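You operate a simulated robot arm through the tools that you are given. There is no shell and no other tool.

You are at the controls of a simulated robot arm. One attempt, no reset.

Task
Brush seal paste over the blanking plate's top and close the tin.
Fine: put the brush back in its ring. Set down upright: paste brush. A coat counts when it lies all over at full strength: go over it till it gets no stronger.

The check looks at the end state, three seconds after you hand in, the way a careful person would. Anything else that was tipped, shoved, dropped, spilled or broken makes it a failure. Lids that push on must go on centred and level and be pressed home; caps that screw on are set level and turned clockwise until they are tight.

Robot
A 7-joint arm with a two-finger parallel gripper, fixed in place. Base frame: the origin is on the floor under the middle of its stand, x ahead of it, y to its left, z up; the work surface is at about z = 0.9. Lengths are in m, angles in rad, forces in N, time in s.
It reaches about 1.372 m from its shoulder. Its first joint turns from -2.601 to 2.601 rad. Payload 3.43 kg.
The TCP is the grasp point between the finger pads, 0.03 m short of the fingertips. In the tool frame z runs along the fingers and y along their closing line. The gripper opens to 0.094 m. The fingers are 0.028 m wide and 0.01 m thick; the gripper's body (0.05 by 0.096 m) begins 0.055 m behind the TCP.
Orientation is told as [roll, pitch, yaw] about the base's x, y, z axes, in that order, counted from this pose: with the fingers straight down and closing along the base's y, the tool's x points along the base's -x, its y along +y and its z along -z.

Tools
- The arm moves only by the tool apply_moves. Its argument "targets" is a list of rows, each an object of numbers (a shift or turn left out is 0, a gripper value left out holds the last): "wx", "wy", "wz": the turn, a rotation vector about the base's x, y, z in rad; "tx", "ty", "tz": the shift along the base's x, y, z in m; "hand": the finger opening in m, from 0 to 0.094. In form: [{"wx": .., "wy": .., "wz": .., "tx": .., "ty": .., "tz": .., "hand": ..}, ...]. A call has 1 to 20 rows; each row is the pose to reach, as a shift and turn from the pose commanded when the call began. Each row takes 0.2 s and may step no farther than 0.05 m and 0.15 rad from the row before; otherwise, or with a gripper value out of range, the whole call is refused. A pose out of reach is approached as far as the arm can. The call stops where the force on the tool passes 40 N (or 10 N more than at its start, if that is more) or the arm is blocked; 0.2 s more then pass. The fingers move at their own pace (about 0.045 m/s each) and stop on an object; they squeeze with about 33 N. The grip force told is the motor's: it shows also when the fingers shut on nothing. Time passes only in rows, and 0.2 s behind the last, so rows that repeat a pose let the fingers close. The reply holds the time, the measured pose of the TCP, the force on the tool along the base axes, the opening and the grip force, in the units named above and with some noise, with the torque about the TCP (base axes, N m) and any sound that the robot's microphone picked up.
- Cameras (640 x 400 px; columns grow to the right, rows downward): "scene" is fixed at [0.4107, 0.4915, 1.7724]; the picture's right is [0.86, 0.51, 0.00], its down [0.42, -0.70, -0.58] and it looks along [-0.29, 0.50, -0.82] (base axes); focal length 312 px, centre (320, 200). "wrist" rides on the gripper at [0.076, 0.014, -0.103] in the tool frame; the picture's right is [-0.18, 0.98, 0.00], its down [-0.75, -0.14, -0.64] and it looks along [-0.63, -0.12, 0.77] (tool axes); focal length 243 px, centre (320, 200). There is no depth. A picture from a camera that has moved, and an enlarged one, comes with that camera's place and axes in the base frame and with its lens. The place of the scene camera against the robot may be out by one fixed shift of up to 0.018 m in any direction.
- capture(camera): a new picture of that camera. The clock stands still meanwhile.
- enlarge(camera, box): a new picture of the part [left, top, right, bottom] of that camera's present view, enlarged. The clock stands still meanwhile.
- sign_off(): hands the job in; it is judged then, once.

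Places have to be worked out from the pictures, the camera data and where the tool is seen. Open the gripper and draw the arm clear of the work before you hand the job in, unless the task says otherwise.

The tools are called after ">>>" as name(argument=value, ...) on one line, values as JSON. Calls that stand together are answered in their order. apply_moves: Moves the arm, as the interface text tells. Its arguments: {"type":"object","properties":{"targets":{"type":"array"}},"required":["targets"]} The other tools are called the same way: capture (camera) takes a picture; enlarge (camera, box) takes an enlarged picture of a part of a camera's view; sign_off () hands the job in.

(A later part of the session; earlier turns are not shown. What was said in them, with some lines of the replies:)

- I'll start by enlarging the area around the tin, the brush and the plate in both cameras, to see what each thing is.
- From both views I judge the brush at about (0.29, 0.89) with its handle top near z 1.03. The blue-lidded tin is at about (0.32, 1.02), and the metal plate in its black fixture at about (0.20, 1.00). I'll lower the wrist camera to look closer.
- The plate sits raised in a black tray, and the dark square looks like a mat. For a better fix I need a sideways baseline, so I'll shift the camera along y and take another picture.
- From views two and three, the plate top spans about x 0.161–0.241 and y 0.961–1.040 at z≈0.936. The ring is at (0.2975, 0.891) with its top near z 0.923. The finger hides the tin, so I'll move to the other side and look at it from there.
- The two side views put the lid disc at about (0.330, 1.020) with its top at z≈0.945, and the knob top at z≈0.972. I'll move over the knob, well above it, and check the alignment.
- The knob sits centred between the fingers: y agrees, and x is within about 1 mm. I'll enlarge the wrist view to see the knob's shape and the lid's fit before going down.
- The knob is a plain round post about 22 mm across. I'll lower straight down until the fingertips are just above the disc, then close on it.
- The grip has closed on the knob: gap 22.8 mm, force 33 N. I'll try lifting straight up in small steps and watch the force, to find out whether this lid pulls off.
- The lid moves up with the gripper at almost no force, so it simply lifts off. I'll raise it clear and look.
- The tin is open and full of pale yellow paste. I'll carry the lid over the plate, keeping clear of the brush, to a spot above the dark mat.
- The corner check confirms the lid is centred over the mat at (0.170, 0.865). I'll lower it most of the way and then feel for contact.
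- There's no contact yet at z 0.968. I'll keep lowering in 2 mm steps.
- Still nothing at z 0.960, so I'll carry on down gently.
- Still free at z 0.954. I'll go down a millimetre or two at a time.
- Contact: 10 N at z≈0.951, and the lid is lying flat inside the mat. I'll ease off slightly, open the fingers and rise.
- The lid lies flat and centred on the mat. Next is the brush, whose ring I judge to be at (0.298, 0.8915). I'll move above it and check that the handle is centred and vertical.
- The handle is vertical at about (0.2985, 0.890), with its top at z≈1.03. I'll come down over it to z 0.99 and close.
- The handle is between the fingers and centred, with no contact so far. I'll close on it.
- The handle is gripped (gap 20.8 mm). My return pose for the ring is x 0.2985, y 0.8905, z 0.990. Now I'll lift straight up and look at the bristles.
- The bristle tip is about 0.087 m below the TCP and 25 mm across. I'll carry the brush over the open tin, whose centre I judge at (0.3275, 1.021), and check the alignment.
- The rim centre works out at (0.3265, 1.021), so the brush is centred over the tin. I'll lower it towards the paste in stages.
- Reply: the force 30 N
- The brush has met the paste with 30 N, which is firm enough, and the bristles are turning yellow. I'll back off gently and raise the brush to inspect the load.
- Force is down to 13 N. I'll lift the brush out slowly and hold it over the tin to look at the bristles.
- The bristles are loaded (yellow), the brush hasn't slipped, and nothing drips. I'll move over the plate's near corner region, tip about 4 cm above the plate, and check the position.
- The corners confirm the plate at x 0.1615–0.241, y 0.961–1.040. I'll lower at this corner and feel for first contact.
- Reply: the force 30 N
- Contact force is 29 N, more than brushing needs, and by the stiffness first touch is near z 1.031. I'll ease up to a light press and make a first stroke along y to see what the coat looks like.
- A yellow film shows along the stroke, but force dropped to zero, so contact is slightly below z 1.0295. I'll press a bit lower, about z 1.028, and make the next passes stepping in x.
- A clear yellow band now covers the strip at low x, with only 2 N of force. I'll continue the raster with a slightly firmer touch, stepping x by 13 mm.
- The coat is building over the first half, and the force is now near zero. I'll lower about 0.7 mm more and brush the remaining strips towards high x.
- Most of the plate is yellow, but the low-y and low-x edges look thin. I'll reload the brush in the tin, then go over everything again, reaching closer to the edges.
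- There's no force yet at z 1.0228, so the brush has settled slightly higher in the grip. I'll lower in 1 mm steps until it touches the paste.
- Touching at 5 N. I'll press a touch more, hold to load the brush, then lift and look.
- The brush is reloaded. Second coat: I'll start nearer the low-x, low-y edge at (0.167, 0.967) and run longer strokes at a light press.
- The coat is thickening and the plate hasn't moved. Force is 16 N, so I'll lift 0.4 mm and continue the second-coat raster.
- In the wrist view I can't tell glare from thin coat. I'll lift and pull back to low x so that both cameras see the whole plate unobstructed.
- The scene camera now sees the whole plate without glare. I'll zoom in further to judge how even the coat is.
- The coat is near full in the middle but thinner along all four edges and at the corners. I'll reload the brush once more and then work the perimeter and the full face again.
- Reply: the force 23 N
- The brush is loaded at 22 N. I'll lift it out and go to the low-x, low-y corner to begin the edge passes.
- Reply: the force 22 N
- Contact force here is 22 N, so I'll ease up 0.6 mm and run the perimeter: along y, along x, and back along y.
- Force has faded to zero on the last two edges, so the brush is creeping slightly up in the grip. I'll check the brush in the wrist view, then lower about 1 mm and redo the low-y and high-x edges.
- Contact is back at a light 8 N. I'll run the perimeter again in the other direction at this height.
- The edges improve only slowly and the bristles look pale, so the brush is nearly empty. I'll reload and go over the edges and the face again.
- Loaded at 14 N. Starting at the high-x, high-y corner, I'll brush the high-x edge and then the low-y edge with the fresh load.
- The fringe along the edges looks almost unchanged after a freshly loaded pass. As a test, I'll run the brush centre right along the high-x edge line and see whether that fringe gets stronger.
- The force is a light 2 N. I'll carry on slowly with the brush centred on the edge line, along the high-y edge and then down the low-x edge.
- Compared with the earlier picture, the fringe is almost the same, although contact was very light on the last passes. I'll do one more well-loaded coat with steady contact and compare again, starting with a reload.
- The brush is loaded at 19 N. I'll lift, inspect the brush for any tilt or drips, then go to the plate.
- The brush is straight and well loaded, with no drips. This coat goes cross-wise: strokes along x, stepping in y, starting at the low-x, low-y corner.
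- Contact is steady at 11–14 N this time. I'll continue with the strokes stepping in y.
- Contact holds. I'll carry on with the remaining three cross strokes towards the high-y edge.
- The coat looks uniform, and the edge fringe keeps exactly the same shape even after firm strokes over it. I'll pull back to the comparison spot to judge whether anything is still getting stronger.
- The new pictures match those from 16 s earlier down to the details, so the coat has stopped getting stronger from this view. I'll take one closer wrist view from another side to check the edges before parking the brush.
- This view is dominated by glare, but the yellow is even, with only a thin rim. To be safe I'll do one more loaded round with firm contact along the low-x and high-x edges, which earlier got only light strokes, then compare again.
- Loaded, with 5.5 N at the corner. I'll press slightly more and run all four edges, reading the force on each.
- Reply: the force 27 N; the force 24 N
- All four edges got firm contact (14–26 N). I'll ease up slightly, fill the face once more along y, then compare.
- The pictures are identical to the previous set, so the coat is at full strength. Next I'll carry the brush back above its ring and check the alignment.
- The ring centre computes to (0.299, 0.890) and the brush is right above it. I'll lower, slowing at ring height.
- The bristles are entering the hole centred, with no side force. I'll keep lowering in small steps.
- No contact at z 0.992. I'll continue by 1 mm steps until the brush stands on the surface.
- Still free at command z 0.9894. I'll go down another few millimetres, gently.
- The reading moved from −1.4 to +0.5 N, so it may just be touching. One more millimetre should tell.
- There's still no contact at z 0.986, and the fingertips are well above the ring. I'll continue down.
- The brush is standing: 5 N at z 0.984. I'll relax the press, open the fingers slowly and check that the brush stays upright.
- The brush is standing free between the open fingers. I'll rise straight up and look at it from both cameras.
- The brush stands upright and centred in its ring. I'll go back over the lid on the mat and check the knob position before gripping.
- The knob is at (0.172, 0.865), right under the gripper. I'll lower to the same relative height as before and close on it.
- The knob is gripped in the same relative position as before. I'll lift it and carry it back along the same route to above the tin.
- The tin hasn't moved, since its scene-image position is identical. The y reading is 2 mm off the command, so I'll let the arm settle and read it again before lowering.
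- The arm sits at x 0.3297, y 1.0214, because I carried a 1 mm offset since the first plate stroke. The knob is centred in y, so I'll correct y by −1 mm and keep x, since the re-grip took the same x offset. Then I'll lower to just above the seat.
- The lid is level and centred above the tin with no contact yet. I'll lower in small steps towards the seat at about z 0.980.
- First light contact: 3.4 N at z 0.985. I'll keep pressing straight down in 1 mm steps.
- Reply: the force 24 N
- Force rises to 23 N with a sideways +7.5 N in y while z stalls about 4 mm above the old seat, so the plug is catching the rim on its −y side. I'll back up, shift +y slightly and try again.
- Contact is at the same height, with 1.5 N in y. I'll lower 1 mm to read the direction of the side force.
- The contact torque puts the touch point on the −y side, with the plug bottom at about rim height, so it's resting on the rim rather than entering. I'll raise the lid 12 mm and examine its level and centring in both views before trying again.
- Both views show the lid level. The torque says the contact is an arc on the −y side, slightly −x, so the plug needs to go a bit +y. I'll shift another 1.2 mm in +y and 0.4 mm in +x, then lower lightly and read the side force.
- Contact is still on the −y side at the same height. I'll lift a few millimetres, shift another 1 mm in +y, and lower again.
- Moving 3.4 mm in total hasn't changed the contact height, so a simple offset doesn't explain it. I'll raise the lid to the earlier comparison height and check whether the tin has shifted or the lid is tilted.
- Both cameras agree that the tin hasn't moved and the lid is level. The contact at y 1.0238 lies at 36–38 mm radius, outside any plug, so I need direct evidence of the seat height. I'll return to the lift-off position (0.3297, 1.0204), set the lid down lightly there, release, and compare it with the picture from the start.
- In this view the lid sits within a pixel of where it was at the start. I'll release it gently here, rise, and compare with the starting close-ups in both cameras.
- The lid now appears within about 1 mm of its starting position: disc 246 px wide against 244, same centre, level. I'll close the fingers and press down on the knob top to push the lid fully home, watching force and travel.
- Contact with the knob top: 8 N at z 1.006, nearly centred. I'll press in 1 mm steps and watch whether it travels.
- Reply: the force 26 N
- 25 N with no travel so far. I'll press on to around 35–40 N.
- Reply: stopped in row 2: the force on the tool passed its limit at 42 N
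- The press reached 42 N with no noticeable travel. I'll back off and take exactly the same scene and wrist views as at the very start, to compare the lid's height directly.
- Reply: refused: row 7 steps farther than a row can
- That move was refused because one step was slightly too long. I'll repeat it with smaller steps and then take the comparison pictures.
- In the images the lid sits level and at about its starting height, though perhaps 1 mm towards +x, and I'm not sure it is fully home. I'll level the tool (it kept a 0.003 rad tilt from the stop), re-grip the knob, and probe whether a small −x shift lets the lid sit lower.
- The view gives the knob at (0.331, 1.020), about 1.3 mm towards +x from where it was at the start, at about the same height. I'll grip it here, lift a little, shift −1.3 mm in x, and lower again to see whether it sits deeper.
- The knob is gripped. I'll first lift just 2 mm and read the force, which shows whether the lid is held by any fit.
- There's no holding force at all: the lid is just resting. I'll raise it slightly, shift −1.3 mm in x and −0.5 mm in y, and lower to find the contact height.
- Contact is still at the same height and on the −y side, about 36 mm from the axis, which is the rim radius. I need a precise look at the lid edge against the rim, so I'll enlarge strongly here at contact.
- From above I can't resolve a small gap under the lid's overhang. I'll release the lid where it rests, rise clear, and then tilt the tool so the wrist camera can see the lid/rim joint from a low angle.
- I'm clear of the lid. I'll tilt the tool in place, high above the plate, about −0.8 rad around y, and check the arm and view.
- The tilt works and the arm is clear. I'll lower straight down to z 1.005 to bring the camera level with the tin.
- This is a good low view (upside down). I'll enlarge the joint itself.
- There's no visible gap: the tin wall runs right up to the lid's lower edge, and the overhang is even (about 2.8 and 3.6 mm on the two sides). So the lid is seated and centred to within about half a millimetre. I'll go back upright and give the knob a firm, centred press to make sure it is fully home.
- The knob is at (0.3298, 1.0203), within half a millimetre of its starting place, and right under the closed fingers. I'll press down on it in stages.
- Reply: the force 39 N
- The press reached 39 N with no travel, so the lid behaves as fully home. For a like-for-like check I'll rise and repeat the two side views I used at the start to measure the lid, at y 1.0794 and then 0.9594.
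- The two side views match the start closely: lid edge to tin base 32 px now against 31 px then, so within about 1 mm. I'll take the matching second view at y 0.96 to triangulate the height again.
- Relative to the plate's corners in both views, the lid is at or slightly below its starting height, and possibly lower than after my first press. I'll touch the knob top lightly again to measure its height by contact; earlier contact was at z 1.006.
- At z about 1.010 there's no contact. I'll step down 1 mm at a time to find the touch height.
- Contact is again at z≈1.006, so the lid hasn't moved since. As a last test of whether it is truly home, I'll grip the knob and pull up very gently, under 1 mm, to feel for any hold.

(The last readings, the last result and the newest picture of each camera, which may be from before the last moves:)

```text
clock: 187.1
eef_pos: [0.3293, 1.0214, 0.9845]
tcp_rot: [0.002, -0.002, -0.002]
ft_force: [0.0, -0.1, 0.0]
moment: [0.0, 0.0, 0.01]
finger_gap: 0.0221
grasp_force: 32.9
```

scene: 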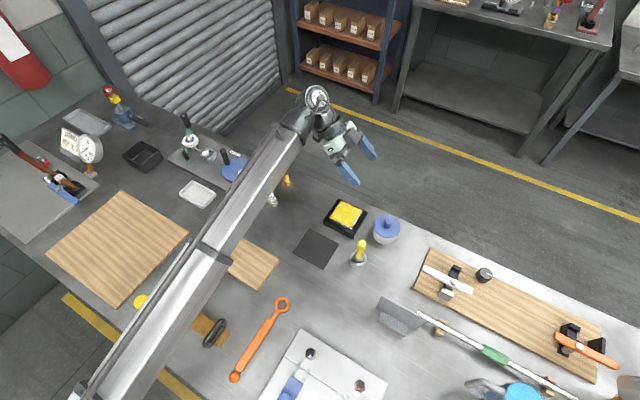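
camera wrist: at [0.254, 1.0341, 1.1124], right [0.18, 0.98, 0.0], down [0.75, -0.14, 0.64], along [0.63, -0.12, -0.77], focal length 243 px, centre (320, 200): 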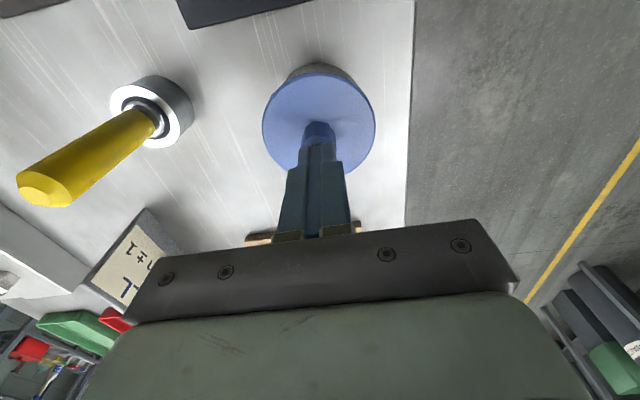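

There's no hold at 0.8 mm: the lid simply rests on the rim. I'll take a close look at the grip and lid here to compare with the pictures from when I first took it off.

>>> capture(camera="wrist")

>>> enlarge(camera="scene", box=[330, 180, 450, 270])

```text
taken
camera wrist: at [0.2536, 1.0352, 1.0875], right [0.18, 0.98, 0.0], down [0.75, -0.14, 0.64], along [0.63, -0.12, -0.77], focal length 243 px, centre (320, 200)
```

wrist: 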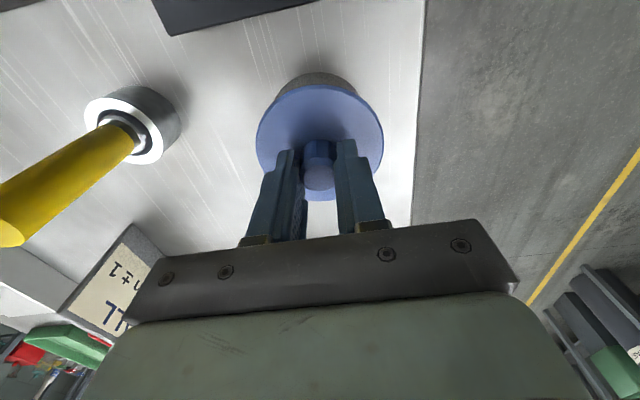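

```text
4.44 times, centred on (390, 225) of scene
camera zoom: at [0.4107, 0.4915, 1.7724], right [0.86, 0.51, 0.0], down [0.42, -0.7, -0.58], along [-0.29, 0.5, -0.82], focal length 1388 px, centre (9, 89)
```

zoom: 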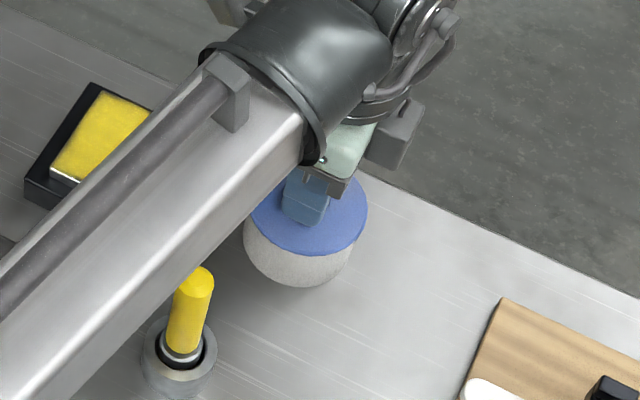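

Compared with the pictures from when I first gripped it, the lid's edge in the scene view is in the same place to within a pixel. So the lid is back at its original, fully seated height, and it had no hold at the start either. I'll lower it back the 0.8 mm, press lightly with the grip, release, and give a final press on the knob.

>>> apply_moves(targets=[{"tz": -0.0008}, {"tz": -0.002}, {"tz": -0.002}, {"tz": -0.0008}, {"tz": -0.0008, "hand": 0.03}, {"tz": -0.0008, "hand": 0.05}, {"tz": -0.0008, "hand": 0.06}, {"tz": -0.0008, "hand": 0.06}, {"tz": 0.03, "hand": 0.06}, {"tz": 0.06, "hand": 0.06}, {"tz": 0.06, "hand": 0.0}, {"tz": 0.06, "hand": 0.0}, {"tz": 0.06, "hand": 0.0}, {"tz": 0.06, "hand": 0.0}, {"tz": 0.06, "hand": 0.0}])

>>> enlarge(camera="wrist", box=[240, 30, 400, 180])

```text
clock: 190.3
eef_pos: [0.3292, 1.0198, 1.0463]
tcp_rot: [0.0, -0.002, -0.001]
ft_force: [0.4, -0.1, 0.0]
moment: [-0.03, -0.03, 0.01]
finger_gap: 0.0
grasp_force: 33.2
```

```text
2.67 times, centred on (320, 105) of wrist
camera zoom: at [0.2533, 1.0342, 1.1477], right [0.18, 0.98, 0.0], down [0.75, -0.14, 0.64], along [0.63, -0.12, -0.77], focal length 647 px, centre (320, 453)
```

zoom: 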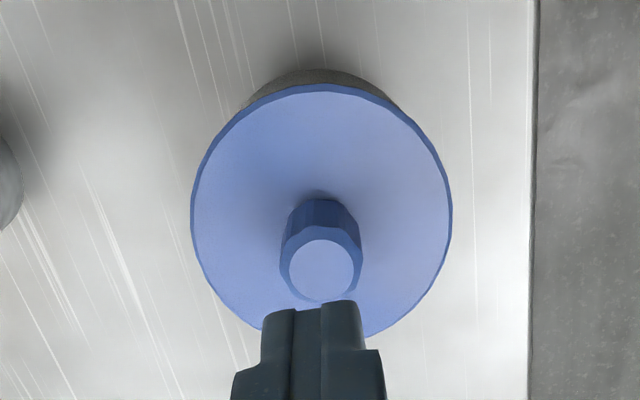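

The knob is centred under the closed fingers and the lid sits evenly over the tin. I'll give the final press on the knob top.

>>> apply_moves(targets=[{"tz": -0.02}, {"tz": -0.034}, {"tz": -0.038}, {"tz": -0.04}, {"tz": -0.041}])

>>> apply_moves(targets=[{"tz": -0.001}, {"tz": -0.0015}, {"tz": -0.0015}, {"tz": -0.0015}])

```text
clock: 191.5
eef_pos: [0.3293, 1.0204, 1.0081]
tcp_rot: [0.003, -0.001, -0.001]
ft_force: [-0.2, 0.0, 17.9]
moment: [-0.01, 0.03, -0.01]
finger_gap: 0.0
grasp_force: 32.5
```

```text
clock: 192.3
eef_pos: [0.3293, 1.0219, 1.0073]
tcp_rot: [0.005, -0.004, -0.002]
ft_force: [-0.4, -2.0, 11.5]
moment: [-0.02, 0.05, -0.01]
finger_gap: 0.0
grasp_force: 33.6
stopped in row 3: the force on the tool passed its limit at 41 N (the readings are from after the stop); the commanded pose is now the measured one
```

The lid took the full 41 N press without moving, so it is home. I'll rise, open the gripper and draw the arm back to its starting place.

>>> apply_moves(targets=[{"tz": 0.02, "hand": 0.0}, {"tz": 0.06, "hand": 0.0}, {"tz": 0.1, "hand": 0.0}, {"tz": 0.14, "hand": 0.094}, {"tz": 0.18, "hand": 0.094}, {"tz": 0.215, "tx": -0.03, "hand": 0.094}, {"tz": 0.215, "tx": -0.075, "ty": -0.01, "hand": 0.094}, {"tz": 0.215, "tx": -0.12, "ty": -0.02, "hand": 0.094}, {"tz": 0.215, "tx": -0.165, "ty": -0.03, "hand": 0.094}, {"tz": 0.215, "tx": -0.2, "ty": -0.04, "hand": 0.094}, {"tz": 0.215, "tx": -0.2, "ty": -0.04, "hand": 0.094}])

>>> capture(camera="scene")

>>> capture(camera="wrist")

>>> enlarge(camera="scene", box=[270, 170, 430, 290])

>>> enlarge(camera="scene", box=[365, 200, 415, 250])

```text
clock: 194.7
eef_pos: [0.1298, 0.9816, 1.2196]
tcp_rot: [0.002, -0.002, -0.002]
ft_force: [0.3, 0.2, -0.6]
moment: [0.01, 0.0, 0.02]
finger_gap: 0.094
grasp_force: 0.0
```

```text
taken
```

scene: 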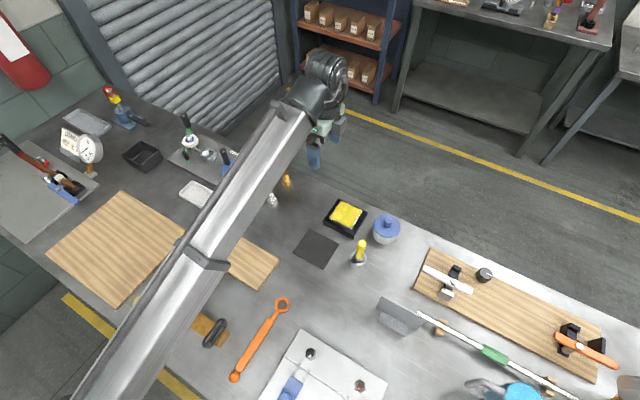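

```text
taken
camera wrist: at [0.0536, 0.9952, 1.3223], right [0.19, 0.98, 0.0], down [0.75, -0.14, 0.64], along [0.63, -0.12, -0.77], focal length 243 px, centre (320, 200)
```

wrist: 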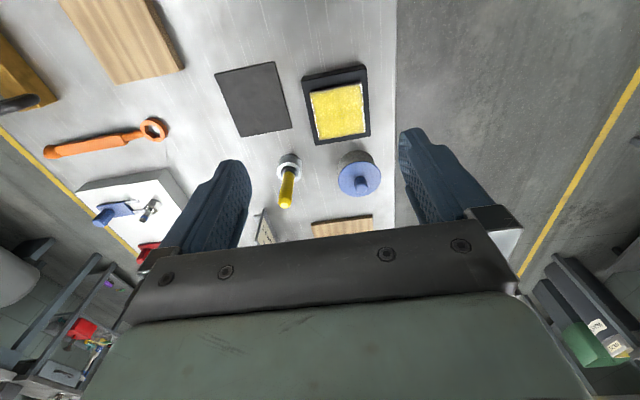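

```text
3.33 times, centred on (350, 230) of scene
camera zoom: at [0.4107, 0.4915, 1.7724], right [0.86, 0.51, 0.0], down [0.42, -0.7, -0.58], along [-0.29, 0.5, -0.82], focal length 1041 px, centre (220, 100)
```

zoom: 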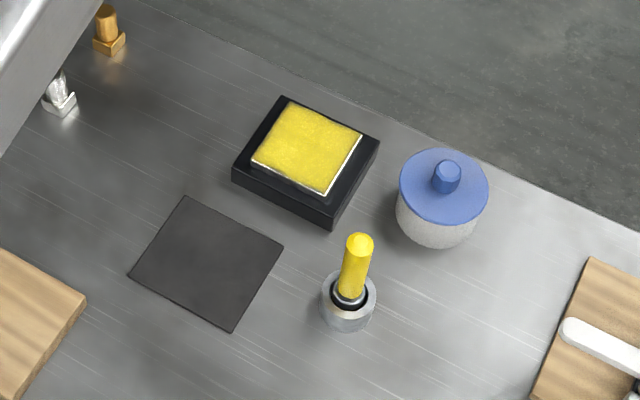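

```text
8.00 times, centred on (390, 225) of scene
camera zoom: at [0.4107, 0.4915, 1.7724], right [0.86, 0.51, 0.0], down [0.42, -0.7, -0.58], along [-0.29, 0.5, -0.82], focal length 2498 px, centre (-240, 0)
```

zoom: 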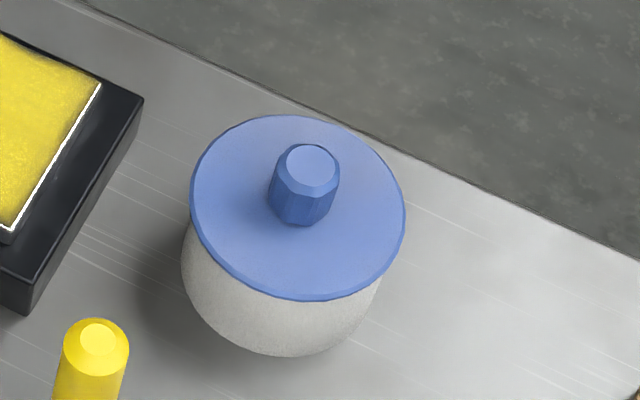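

Everything is in place. By several measures, though, the lid sits about 1.2–1.5 mm towards −x of its original centre, and I'd like it better centred. I'll settle first and take a clean pose reading, since the last stop reset the commanded pose.

>>> apply_moves(targets=[{}, {}])

>>> apply_moves(targets=[{}, {}])

>>> apply_moves(targets=[{}, {}])

>>> apply_moves(targets=[{}, {}])

```text
clock: 195.3
eef_pos: [0.1306, 0.9818, 1.2197]
tcp_rot: [0.003, -0.004, -0.003]
ft_force: [-1.5, 1.0, 0.5]
moment: [0.0, -0.01, 0.01]
finger_gap: 0.0939
grasp_force: 0.1
```

```text
clock: 195.9
eef_pos: [0.1294, 0.981, 1.2196]
tcp_rot: [0.003, -0.002, -0.001]
ft_force: [-0.5, 0.9, -0.5]
moment: [0.03, 0.0, 0.0]
finger_gap: 0.0939
grasp_force: 0.0
```

```text
clock: 196.5
eef_pos: [0.1305, 0.9821, 1.2199]
tcp_rot: [0.004, -0.002, -0.001]
ft_force: [0.2, -0.1, -0.2]
moment: [0.01, 0.01, 0.0]
finger_gap: 0.0942
grasp_force: 0.0
```

```text
clock: 197.1
eef_pos: [0.1312, 0.9836, 1.2199]
tcp_rot: [0.004, -0.004, -0.001]
ft_force: [0.4, 0.5, 1.0]
moment: [0.01, -0.01, 0.02]
finger_gap: 0.0941
grasp_force: 0.1
```

The commanded pose is now (0.1304, 0.982, 1.220) with about 3 mrad of tilt, which I'll correct. Before touching the lid again I'll measure its offset along the scene camera's sideways direction at high zoom.

>>> enlarge(camera="scene", box=[366, 224, 406, 249])

>>> enlarge(camera="scene", box=[366, 208, 406, 233])

```text
16.00 times, centred on (386, 236) of scene
camera zoom: at [0.4107, 0.4915, 1.7724], right [0.86, 0.51, 0.0], down [0.42, -0.7, -0.58], along [-0.29, 0.5, -0.82], focal length 4996 px, centre (-736, -384)
```

zoom: 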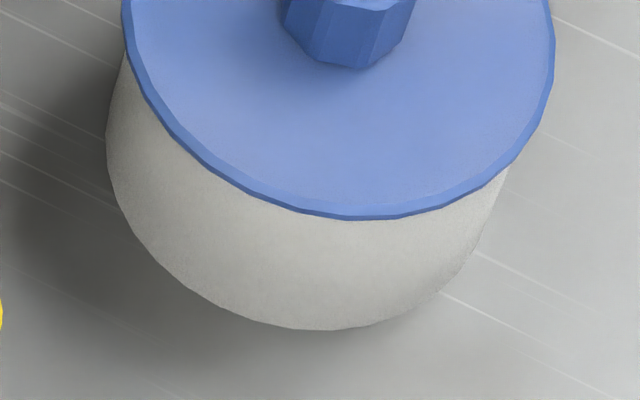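

```text
16.00 times, centred on (386, 220) of scene
camera zoom: at [0.4107, 0.4915, 1.7724], right [0.86, 0.51, 0.0], down [0.42, -0.7, -0.58], along [-0.29, 0.5, -0.82], focal length 4996 px, centre (-736, -128)
```

zoom: 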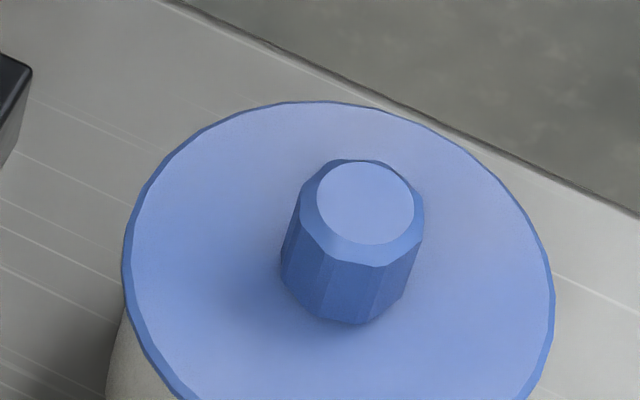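

Measured against the tin's wall lines, the lid is about 2 mm towards −x. I'll correct the tool tilt, go over the knob, grip it, lift a few millimetres, shift about +2.4 mm in x with y on the tin centre at 1.0202, and set it down again.

>>> apply_moves(targets=[{"wx": -0.0033, "wy": 0.003, "wz": 0.0015, "hand": 0.06}, {"wx": -0.0033, "wy": 0.003, "wz": 0.0015, "tx": 0.04, "ty": 0.008, "tz": -0.02, "hand": 0.06}, {"wx": -0.0033, "wy": 0.003, "wz": 0.0015, "tx": 0.08, "ty": 0.016, "tz": -0.04, "hand": 0.06}, {"wx": -0.0033, "wy": 0.003, "wz": 0.0015, "tx": 0.12, "ty": 0.024, "tz": -0.06, "hand": 0.06}, {"wx": -0.0033, "wy": 0.003, "wz": 0.0015, "tx": 0.16, "ty": 0.032, "tz": -0.08, "hand": 0.06}, {"wx": -0.0033, "wy": 0.003, "wz": 0.0015, "tx": 0.1988, "ty": 0.0382, "tz": -0.1, "hand": 0.06}, {"wx": -0.0033, "wy": 0.003, "wz": 0.0015, "tx": 0.1988, "ty": 0.0382, "tz": -0.14, "hand": 0.06}, {"wx": -0.0033, "wy": 0.003, "wz": 0.0015, "tx": 0.1988, "ty": 0.0382, "tz": -0.1597, "hand": 0.06}, {"wx": -0.0033, "wy": 0.003, "wz": 0.0015, "tx": 0.1988, "ty": 0.0382, "tz": -0.1597, "hand": 0.06}])

>>> enlarge(camera="wrist", box=[240, 30, 400, 180])

```text
clock: 199.1
eef_pos: [0.3273, 1.0201, 1.0602]
tcp_rot: [0.0, 0.0, 0.0]
ft_force: [-0.7, 0.6, 0.0]
moment: [0.0, -0.03, 0.04]
finger_gap: 0.0601
grasp_force: 0.0
```

```text
2.67 times, centred on (320, 105) of wrist
camera zoom: at [0.2514, 1.0343, 1.1631], right [0.18, 0.98, 0.0], down [0.75, -0.14, 0.64], along [0.63, -0.12, -0.77], focal length 647 px, centre (320, 453)
```

zoom: 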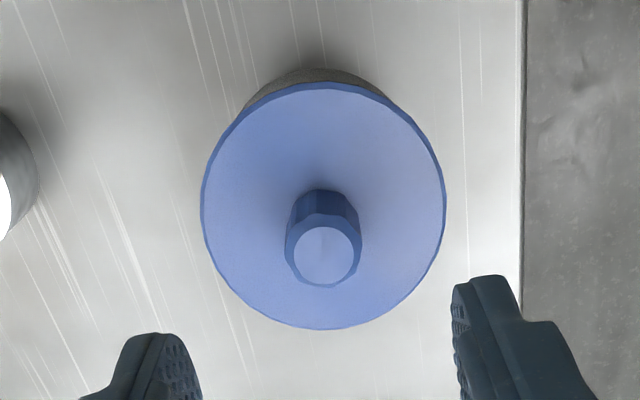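

At the same camera height as my very first close-up, the lid shows about 1.5 mm towards −x and 1.2 mm towards +y from its original place. Gripping at y 1.0203 will fix y. I'll grip, lift 4 mm, shift +1.8 mm in x and set it down.

>>> apply_moves(targets=[{"tz": -0.04}, {"tz": -0.07}, {"tz": -0.075}, {"tz": -0.075, "hand": 0.04}, {"tz": -0.075, "hand": 0.03}, {"tz": -0.075, "hand": 0.01}, {"tz": -0.075, "hand": 0.01}, {"tz": -0.075, "hand": 0.01}, {"tz": -0.071, "hand": 0.01}, {"tz": -0.071, "tx": 0.0018, "hand": 0.01}, {"tz": -0.074, "tx": 0.0018, "hand": 0.01}, {"tz": -0.075, "tx": 0.0018, "hand": 0.01}, {"tz": -0.0755, "tx": 0.0018, "hand": 0.01}])

```text
clock: 201.9
eef_pos: [0.3297, 1.0201, 0.9856]
tcp_rot: [0.002, 0.0, 0.002]
ft_force: [-0.9, 3.5, 9.3]
moment: [-0.16, 0.01, -0.04]
finger_gap: 0.0221
grasp_force: 33.1
```

It's seated again at the same height, with 9 N. I'll release it and check the position from above.

>>> apply_moves(targets=[{"tz": 0.001}, {"tz": 0.001, "hand": 0.03}, {"tz": 0.001, "hand": 0.045}, {"tz": 0.001, "hand": 0.06}, {"tz": 0.001, "hand": 0.06}, {"tz": 0.03, "hand": 0.06}, {"tz": 0.06, "hand": 0.06}, {"tz": 0.0757, "hand": 0.06}, {"tz": 0.0757, "hand": 0.06}])

>>> enlarge(camera="wrist", box=[240, 30, 400, 180])

>>> enlarge(camera="wrist", box=[280, 45, 360, 85])

```text
clock: 203.9
eef_pos: [0.3312, 1.0202, 1.0617]
tcp_rot: [0.001, 0.0, 0.0]
ft_force: [0.3, -0.1, 0.6]
moment: [0.01, -0.02, -0.01]
finger_gap: 0.0599
grasp_force: 0.1
```

```text
2.67 times, centred on (320, 105) of wrist
camera zoom: at [0.2545, 1.0336, 1.1636], right [0.18, 0.98, 0.0], down [0.75, -0.14, 0.64], along [0.63, -0.12, -0.77], focal length 647 px, centre (320, 453)
```

zoom: 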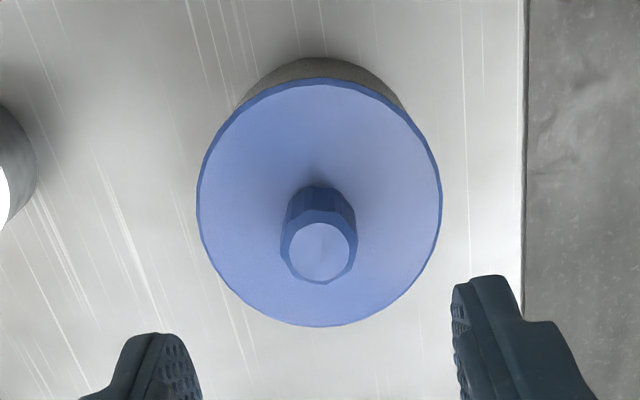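

```text
8.00 times, centred on (320, 65) of wrist
camera zoom: at [0.2545, 1.0336, 1.1636], right [0.18, 0.98, 0.0], down [0.75, -0.14, 0.64], along [0.63, -0.12, -0.77], focal length 1941 px, centre (320, 1280)
```

zoom: 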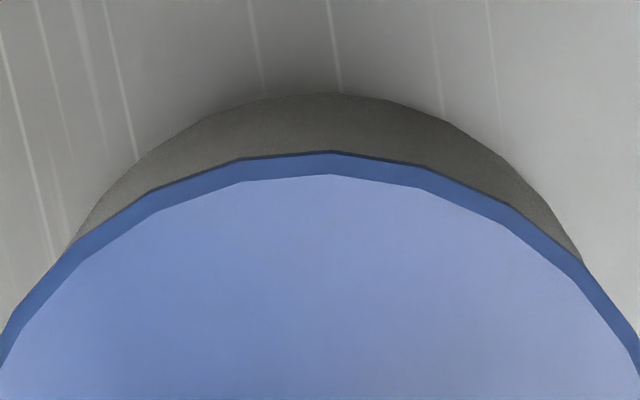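

The lid moved about 2–3 mm in +x and now looks centred in y to within 0.5 mm. I'll move the arm clear and measure both sides again in the scene camera at very high zoom.

>>> apply_moves(targets=[{"tz": 0.04}, {"tz": 0.08}, {"tz": 0.11, "tx": -0.03}, {"tz": 0.11, "tx": -0.075, "ty": -0.005}, {"tz": 0.11, "tx": -0.12, "ty": -0.01}, {"tz": 0.11, "tx": -0.165, "ty": -0.02}, {"tz": 0.11, "tx": -0.165, "ty": -0.02}])

>>> enlarge(camera="scene", box=[366, 224, 406, 249])

>>> enlarge(camera="scene", box=[370, 218, 386, 238])

>>> enlarge(camera="scene", box=[390, 222, 406, 242])

```text
clock: 205.5
eef_pos: [0.1637, 0.9999, 1.1698]
tcp_rot: [0.0, 0.0, 0.001]
ft_force: [-0.1, 0.8, -0.6]
moment: [-0.02, 0.0, 0.01]
finger_gap: 0.0599
grasp_force: 0.1
```

```text
16.00 times, centred on (386, 236) of scene
camera zoom: at [0.4107, 0.4915, 1.7724], right [0.86, 0.51, 0.0], down [0.42, -0.7, -0.58], along [-0.29, 0.5, -0.82], focal length 4996 px, centre (-736, -384)
```

zoom: 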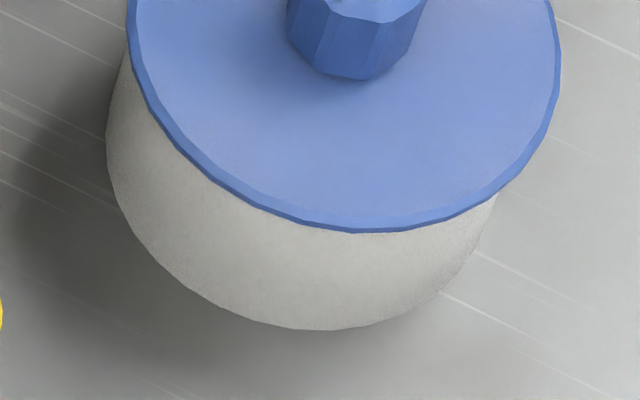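

```text
16.00 times, centred on (378, 228) of scene
camera zoom: at [0.4107, 0.4915, 1.7724], right [0.86, 0.51, 0.0], down [0.42, -0.7, -0.58], along [-0.29, 0.5, -0.82], focal length 4996 px, centre (-608, -248)
```

zoom: 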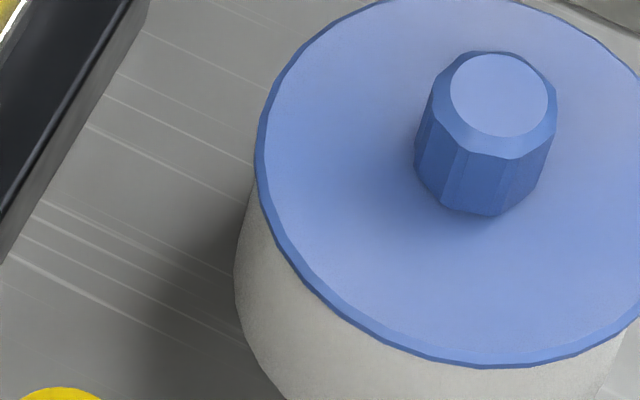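

```text
16.00 times, centred on (398, 232) of scene
camera zoom: at [0.4107, 0.4915, 1.7724], right [0.86, 0.51, 0.0], down [0.42, -0.7, -0.58], along [-0.29, 0.5, -0.82], focal length 4996 px, centre (-928, -312)
```

zoom: 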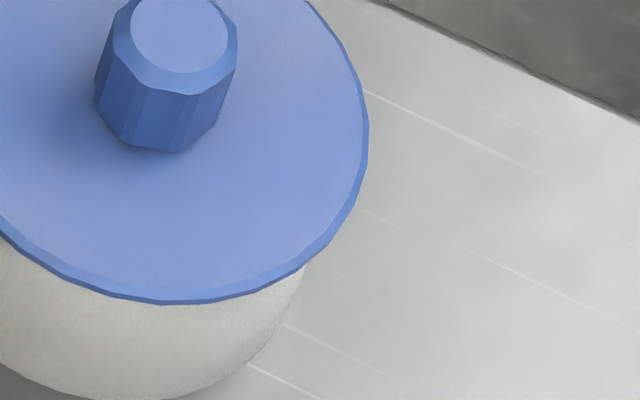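

Measured now, the lid centre is within about 0.5 mm of the tin axis, and the lid edge and the rim are both at z≈0.944, so it's centred and flush. I'll give a light, straight press of about 15–20 N on the knob so it isn't shoved sideways again.

>>> apply_moves(targets=[{"hand": 0.0}, {"hand": 0.0, "tx": 0.041, "ty": 0.005}, {"hand": 0.0, "tx": 0.082, "ty": 0.01}, {"hand": 0.0, "tx": 0.123, "ty": 0.015}, {"hand": 0.0, "tx": 0.164, "ty": 0.02}, {"hand": 0.0, "tx": 0.164, "ty": 0.02, "tz": -0.05}, {"hand": 0.0, "tx": 0.164, "ty": 0.02, "tz": -0.1}, {"hand": 0.0, "tx": 0.164, "ty": 0.02, "tz": -0.145}, {"hand": 0.0, "tx": 0.164, "ty": 0.02, "tz": -0.16}, {"hand": 0.0, "tx": 0.164, "ty": 0.02, "tz": -0.163}, {"hand": 0.0, "tx": 0.164, "ty": 0.02, "tz": -0.164}])

>>> apply_moves(targets=[{"tz": -0.001}, {"tz": -0.0015}])

```text
clock: 207.9
eef_pos: [0.3299, 1.0205, 1.0066]
tcp_rot: [0.002, -0.001, 0.0]
ft_force: [-1.1, -0.4, 3.5]
moment: [0.01, -0.04, 0.0]
finger_gap: 0.0003
grasp_force: 33.1
```

```text
clock: 208.5
eef_pos: [0.328, 1.0195, 1.0065]
tcp_rot: [0.004, -0.003, 0.001]
ft_force: [0.5, 2.8, 17.5]
moment: [0.08, -0.05, -0.02]
finger_gap: 0.0
grasp_force: 33.2
```

Pressed straight down at 17.5 N with no travel. I'll rise straight up, open the gripper, draw the arm back, and take the final look.

>>> apply_moves(targets=[{"tz": 0.001}, {"tz": 0.002}, {"tz": 0.005}, {"tz": 0.03}, {"tz": 0.07}, {"tz": 0.11, "hand": 0.094}, {"tz": 0.15, "hand": 0.094}, {"tz": 0.19, "hand": 0.094}, {"tz": 0.215, "tx": -0.03, "hand": 0.094}, {"tz": 0.215, "tx": -0.075, "ty": -0.01, "hand": 0.094}, {"tz": 0.215, "tx": -0.12, "ty": -0.02, "hand": 0.094}, {"tz": 0.215, "tx": -0.165, "ty": -0.03, "hand": 0.094}, {"tz": 0.215, "tx": -0.2, "ty": -0.04, "hand": 0.094}, {"tz": 0.215, "tx": -0.2, "ty": -0.04, "hand": 0.094}])

>>> capture(camera="scene")

>>> enlarge(camera="scene", box=[270, 170, 430, 290])

>>> enlarge(camera="scene", box=[366, 224, 406, 249])

>>> enlarge(camera="scene", box=[340, 230, 380, 270])

>>> capture(camera="wrist")

```text
clock: 211.5
eef_pos: [0.1275, 0.9808, 1.2204]
tcp_rot: [0.001, 0.002, 0.0]
ft_force: [0.7, -0.8, 0.7]
moment: [0.01, -0.01, -0.02]
finger_gap: 0.0941
grasp_force: 0.0
```

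```text
taken
```

scene: 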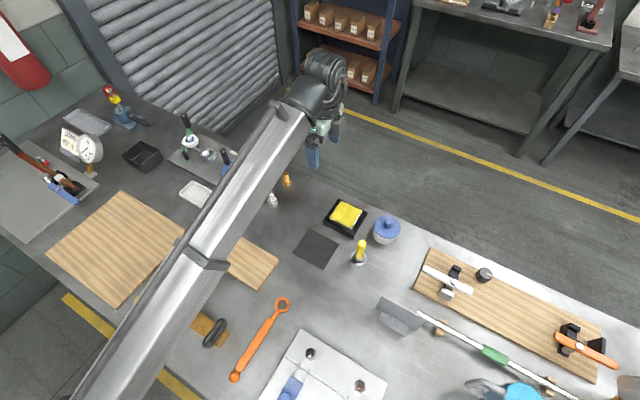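

```text
3.33 times, centred on (350, 230) of scene
camera zoom: at [0.4107, 0.4915, 1.7724], right [0.86, 0.51, 0.0], down [0.42, -0.7, -0.58], along [-0.29, 0.5, -0.82], focal length 1041 px, centre (220, 100)
```

zoom: 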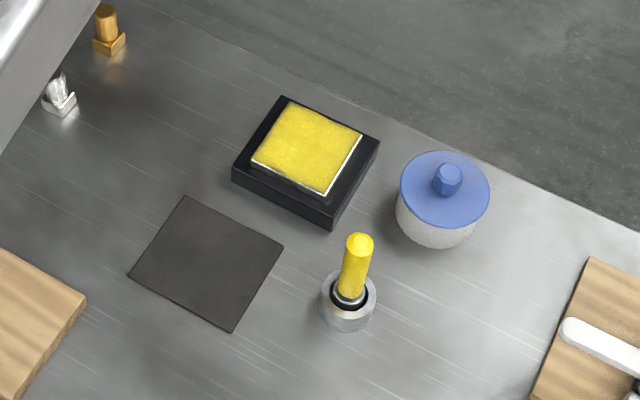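

```text
16.00 times, centred on (386, 236) of scene
camera zoom: at [0.4107, 0.4915, 1.7724], right [0.86, 0.51, 0.0], down [0.42, -0.7, -0.58], along [-0.29, 0.5, -0.82], focal length 4996 px, centre (-736, -384)
```

zoom: 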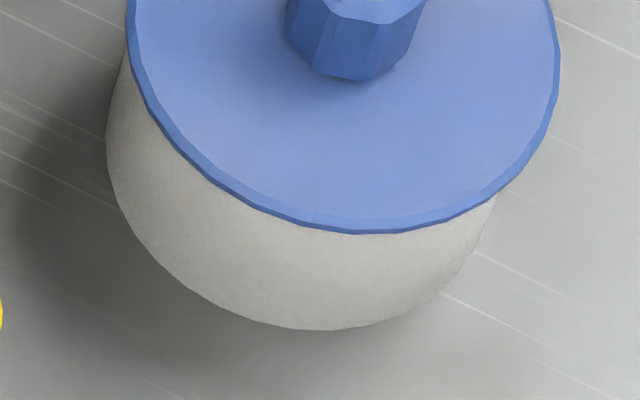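

```text
10.00 times, centred on (360, 250) of scene
camera zoom: at [0.4107, 0.4915, 1.7724], right [0.86, 0.51, 0.0], down [0.42, -0.7, -0.58], along [-0.29, 0.5, -0.82], focal length 3123 px, centre (-80, -300)
```

zoom: 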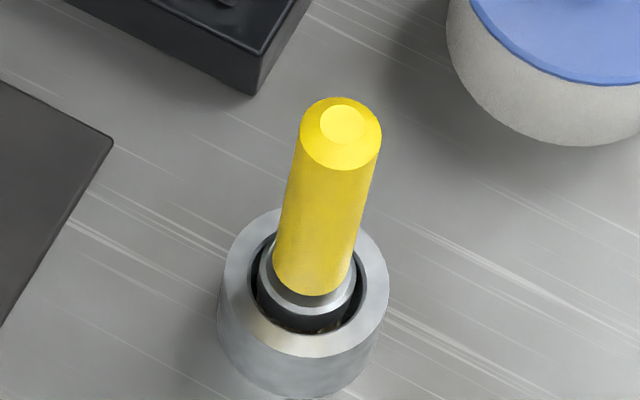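

```text
taken
camera wrist: at [0.052, 0.9938, 1.323], right [0.18, 0.98, 0.0], down [0.75, -0.14, 0.64], along [0.63, -0.12, -0.77], focal length 243 px, centre (320, 200)
```

wrist: 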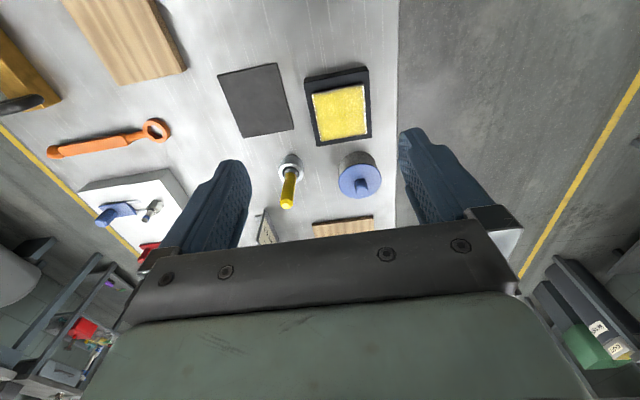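

The lid is back exactly where it was at the start, level and flush, and the light press didn't shift it. The brush stands upright in its ring, the plate is evenly yellow, and nothing else has moved. The gripper is open and the arm is clear, so I'm handing in.

>>> sign_off()

```text
The job is handed in.
```

The blanking plate is coated, the brush is back upright in its ring, and the lid is back on the tin. I've handed the job in and don't have the check's result.

- **Coat:** I gave the plate several loaded coats, including firm passes along all four edges. The last comparison pictures showed no further change. A thin fringe about 2–3 mm wide remains at the plate's edges. It did not change however often I brushed it, so I took it as how the edge looks rather than thin paste.
- **Lid:** My first attempts left it up to about 3 mm off centre, so I re-set it. In the final view it sits within a pixel of its starting position, level and flush on the rim. After the last re-set I pressed the knob at 17.5 N and it did not move. It rests on the rim with no grip; I could lift it freely with almost no force.
- **Lid height:** The gripper's height reading when re-seating the lid was about 5 mm higher than when I first gripped it. The pictures and a low side view showed no gap, so I took the lid as home, but I could not explain the difference.
- **Brush:** It slid a few millimetres in the fingers during the work, but it stands upright and free in the ring.

I saw no spills, and nothing else on the bench appears to have moved. The gripper is open and the arm is drawn clear.
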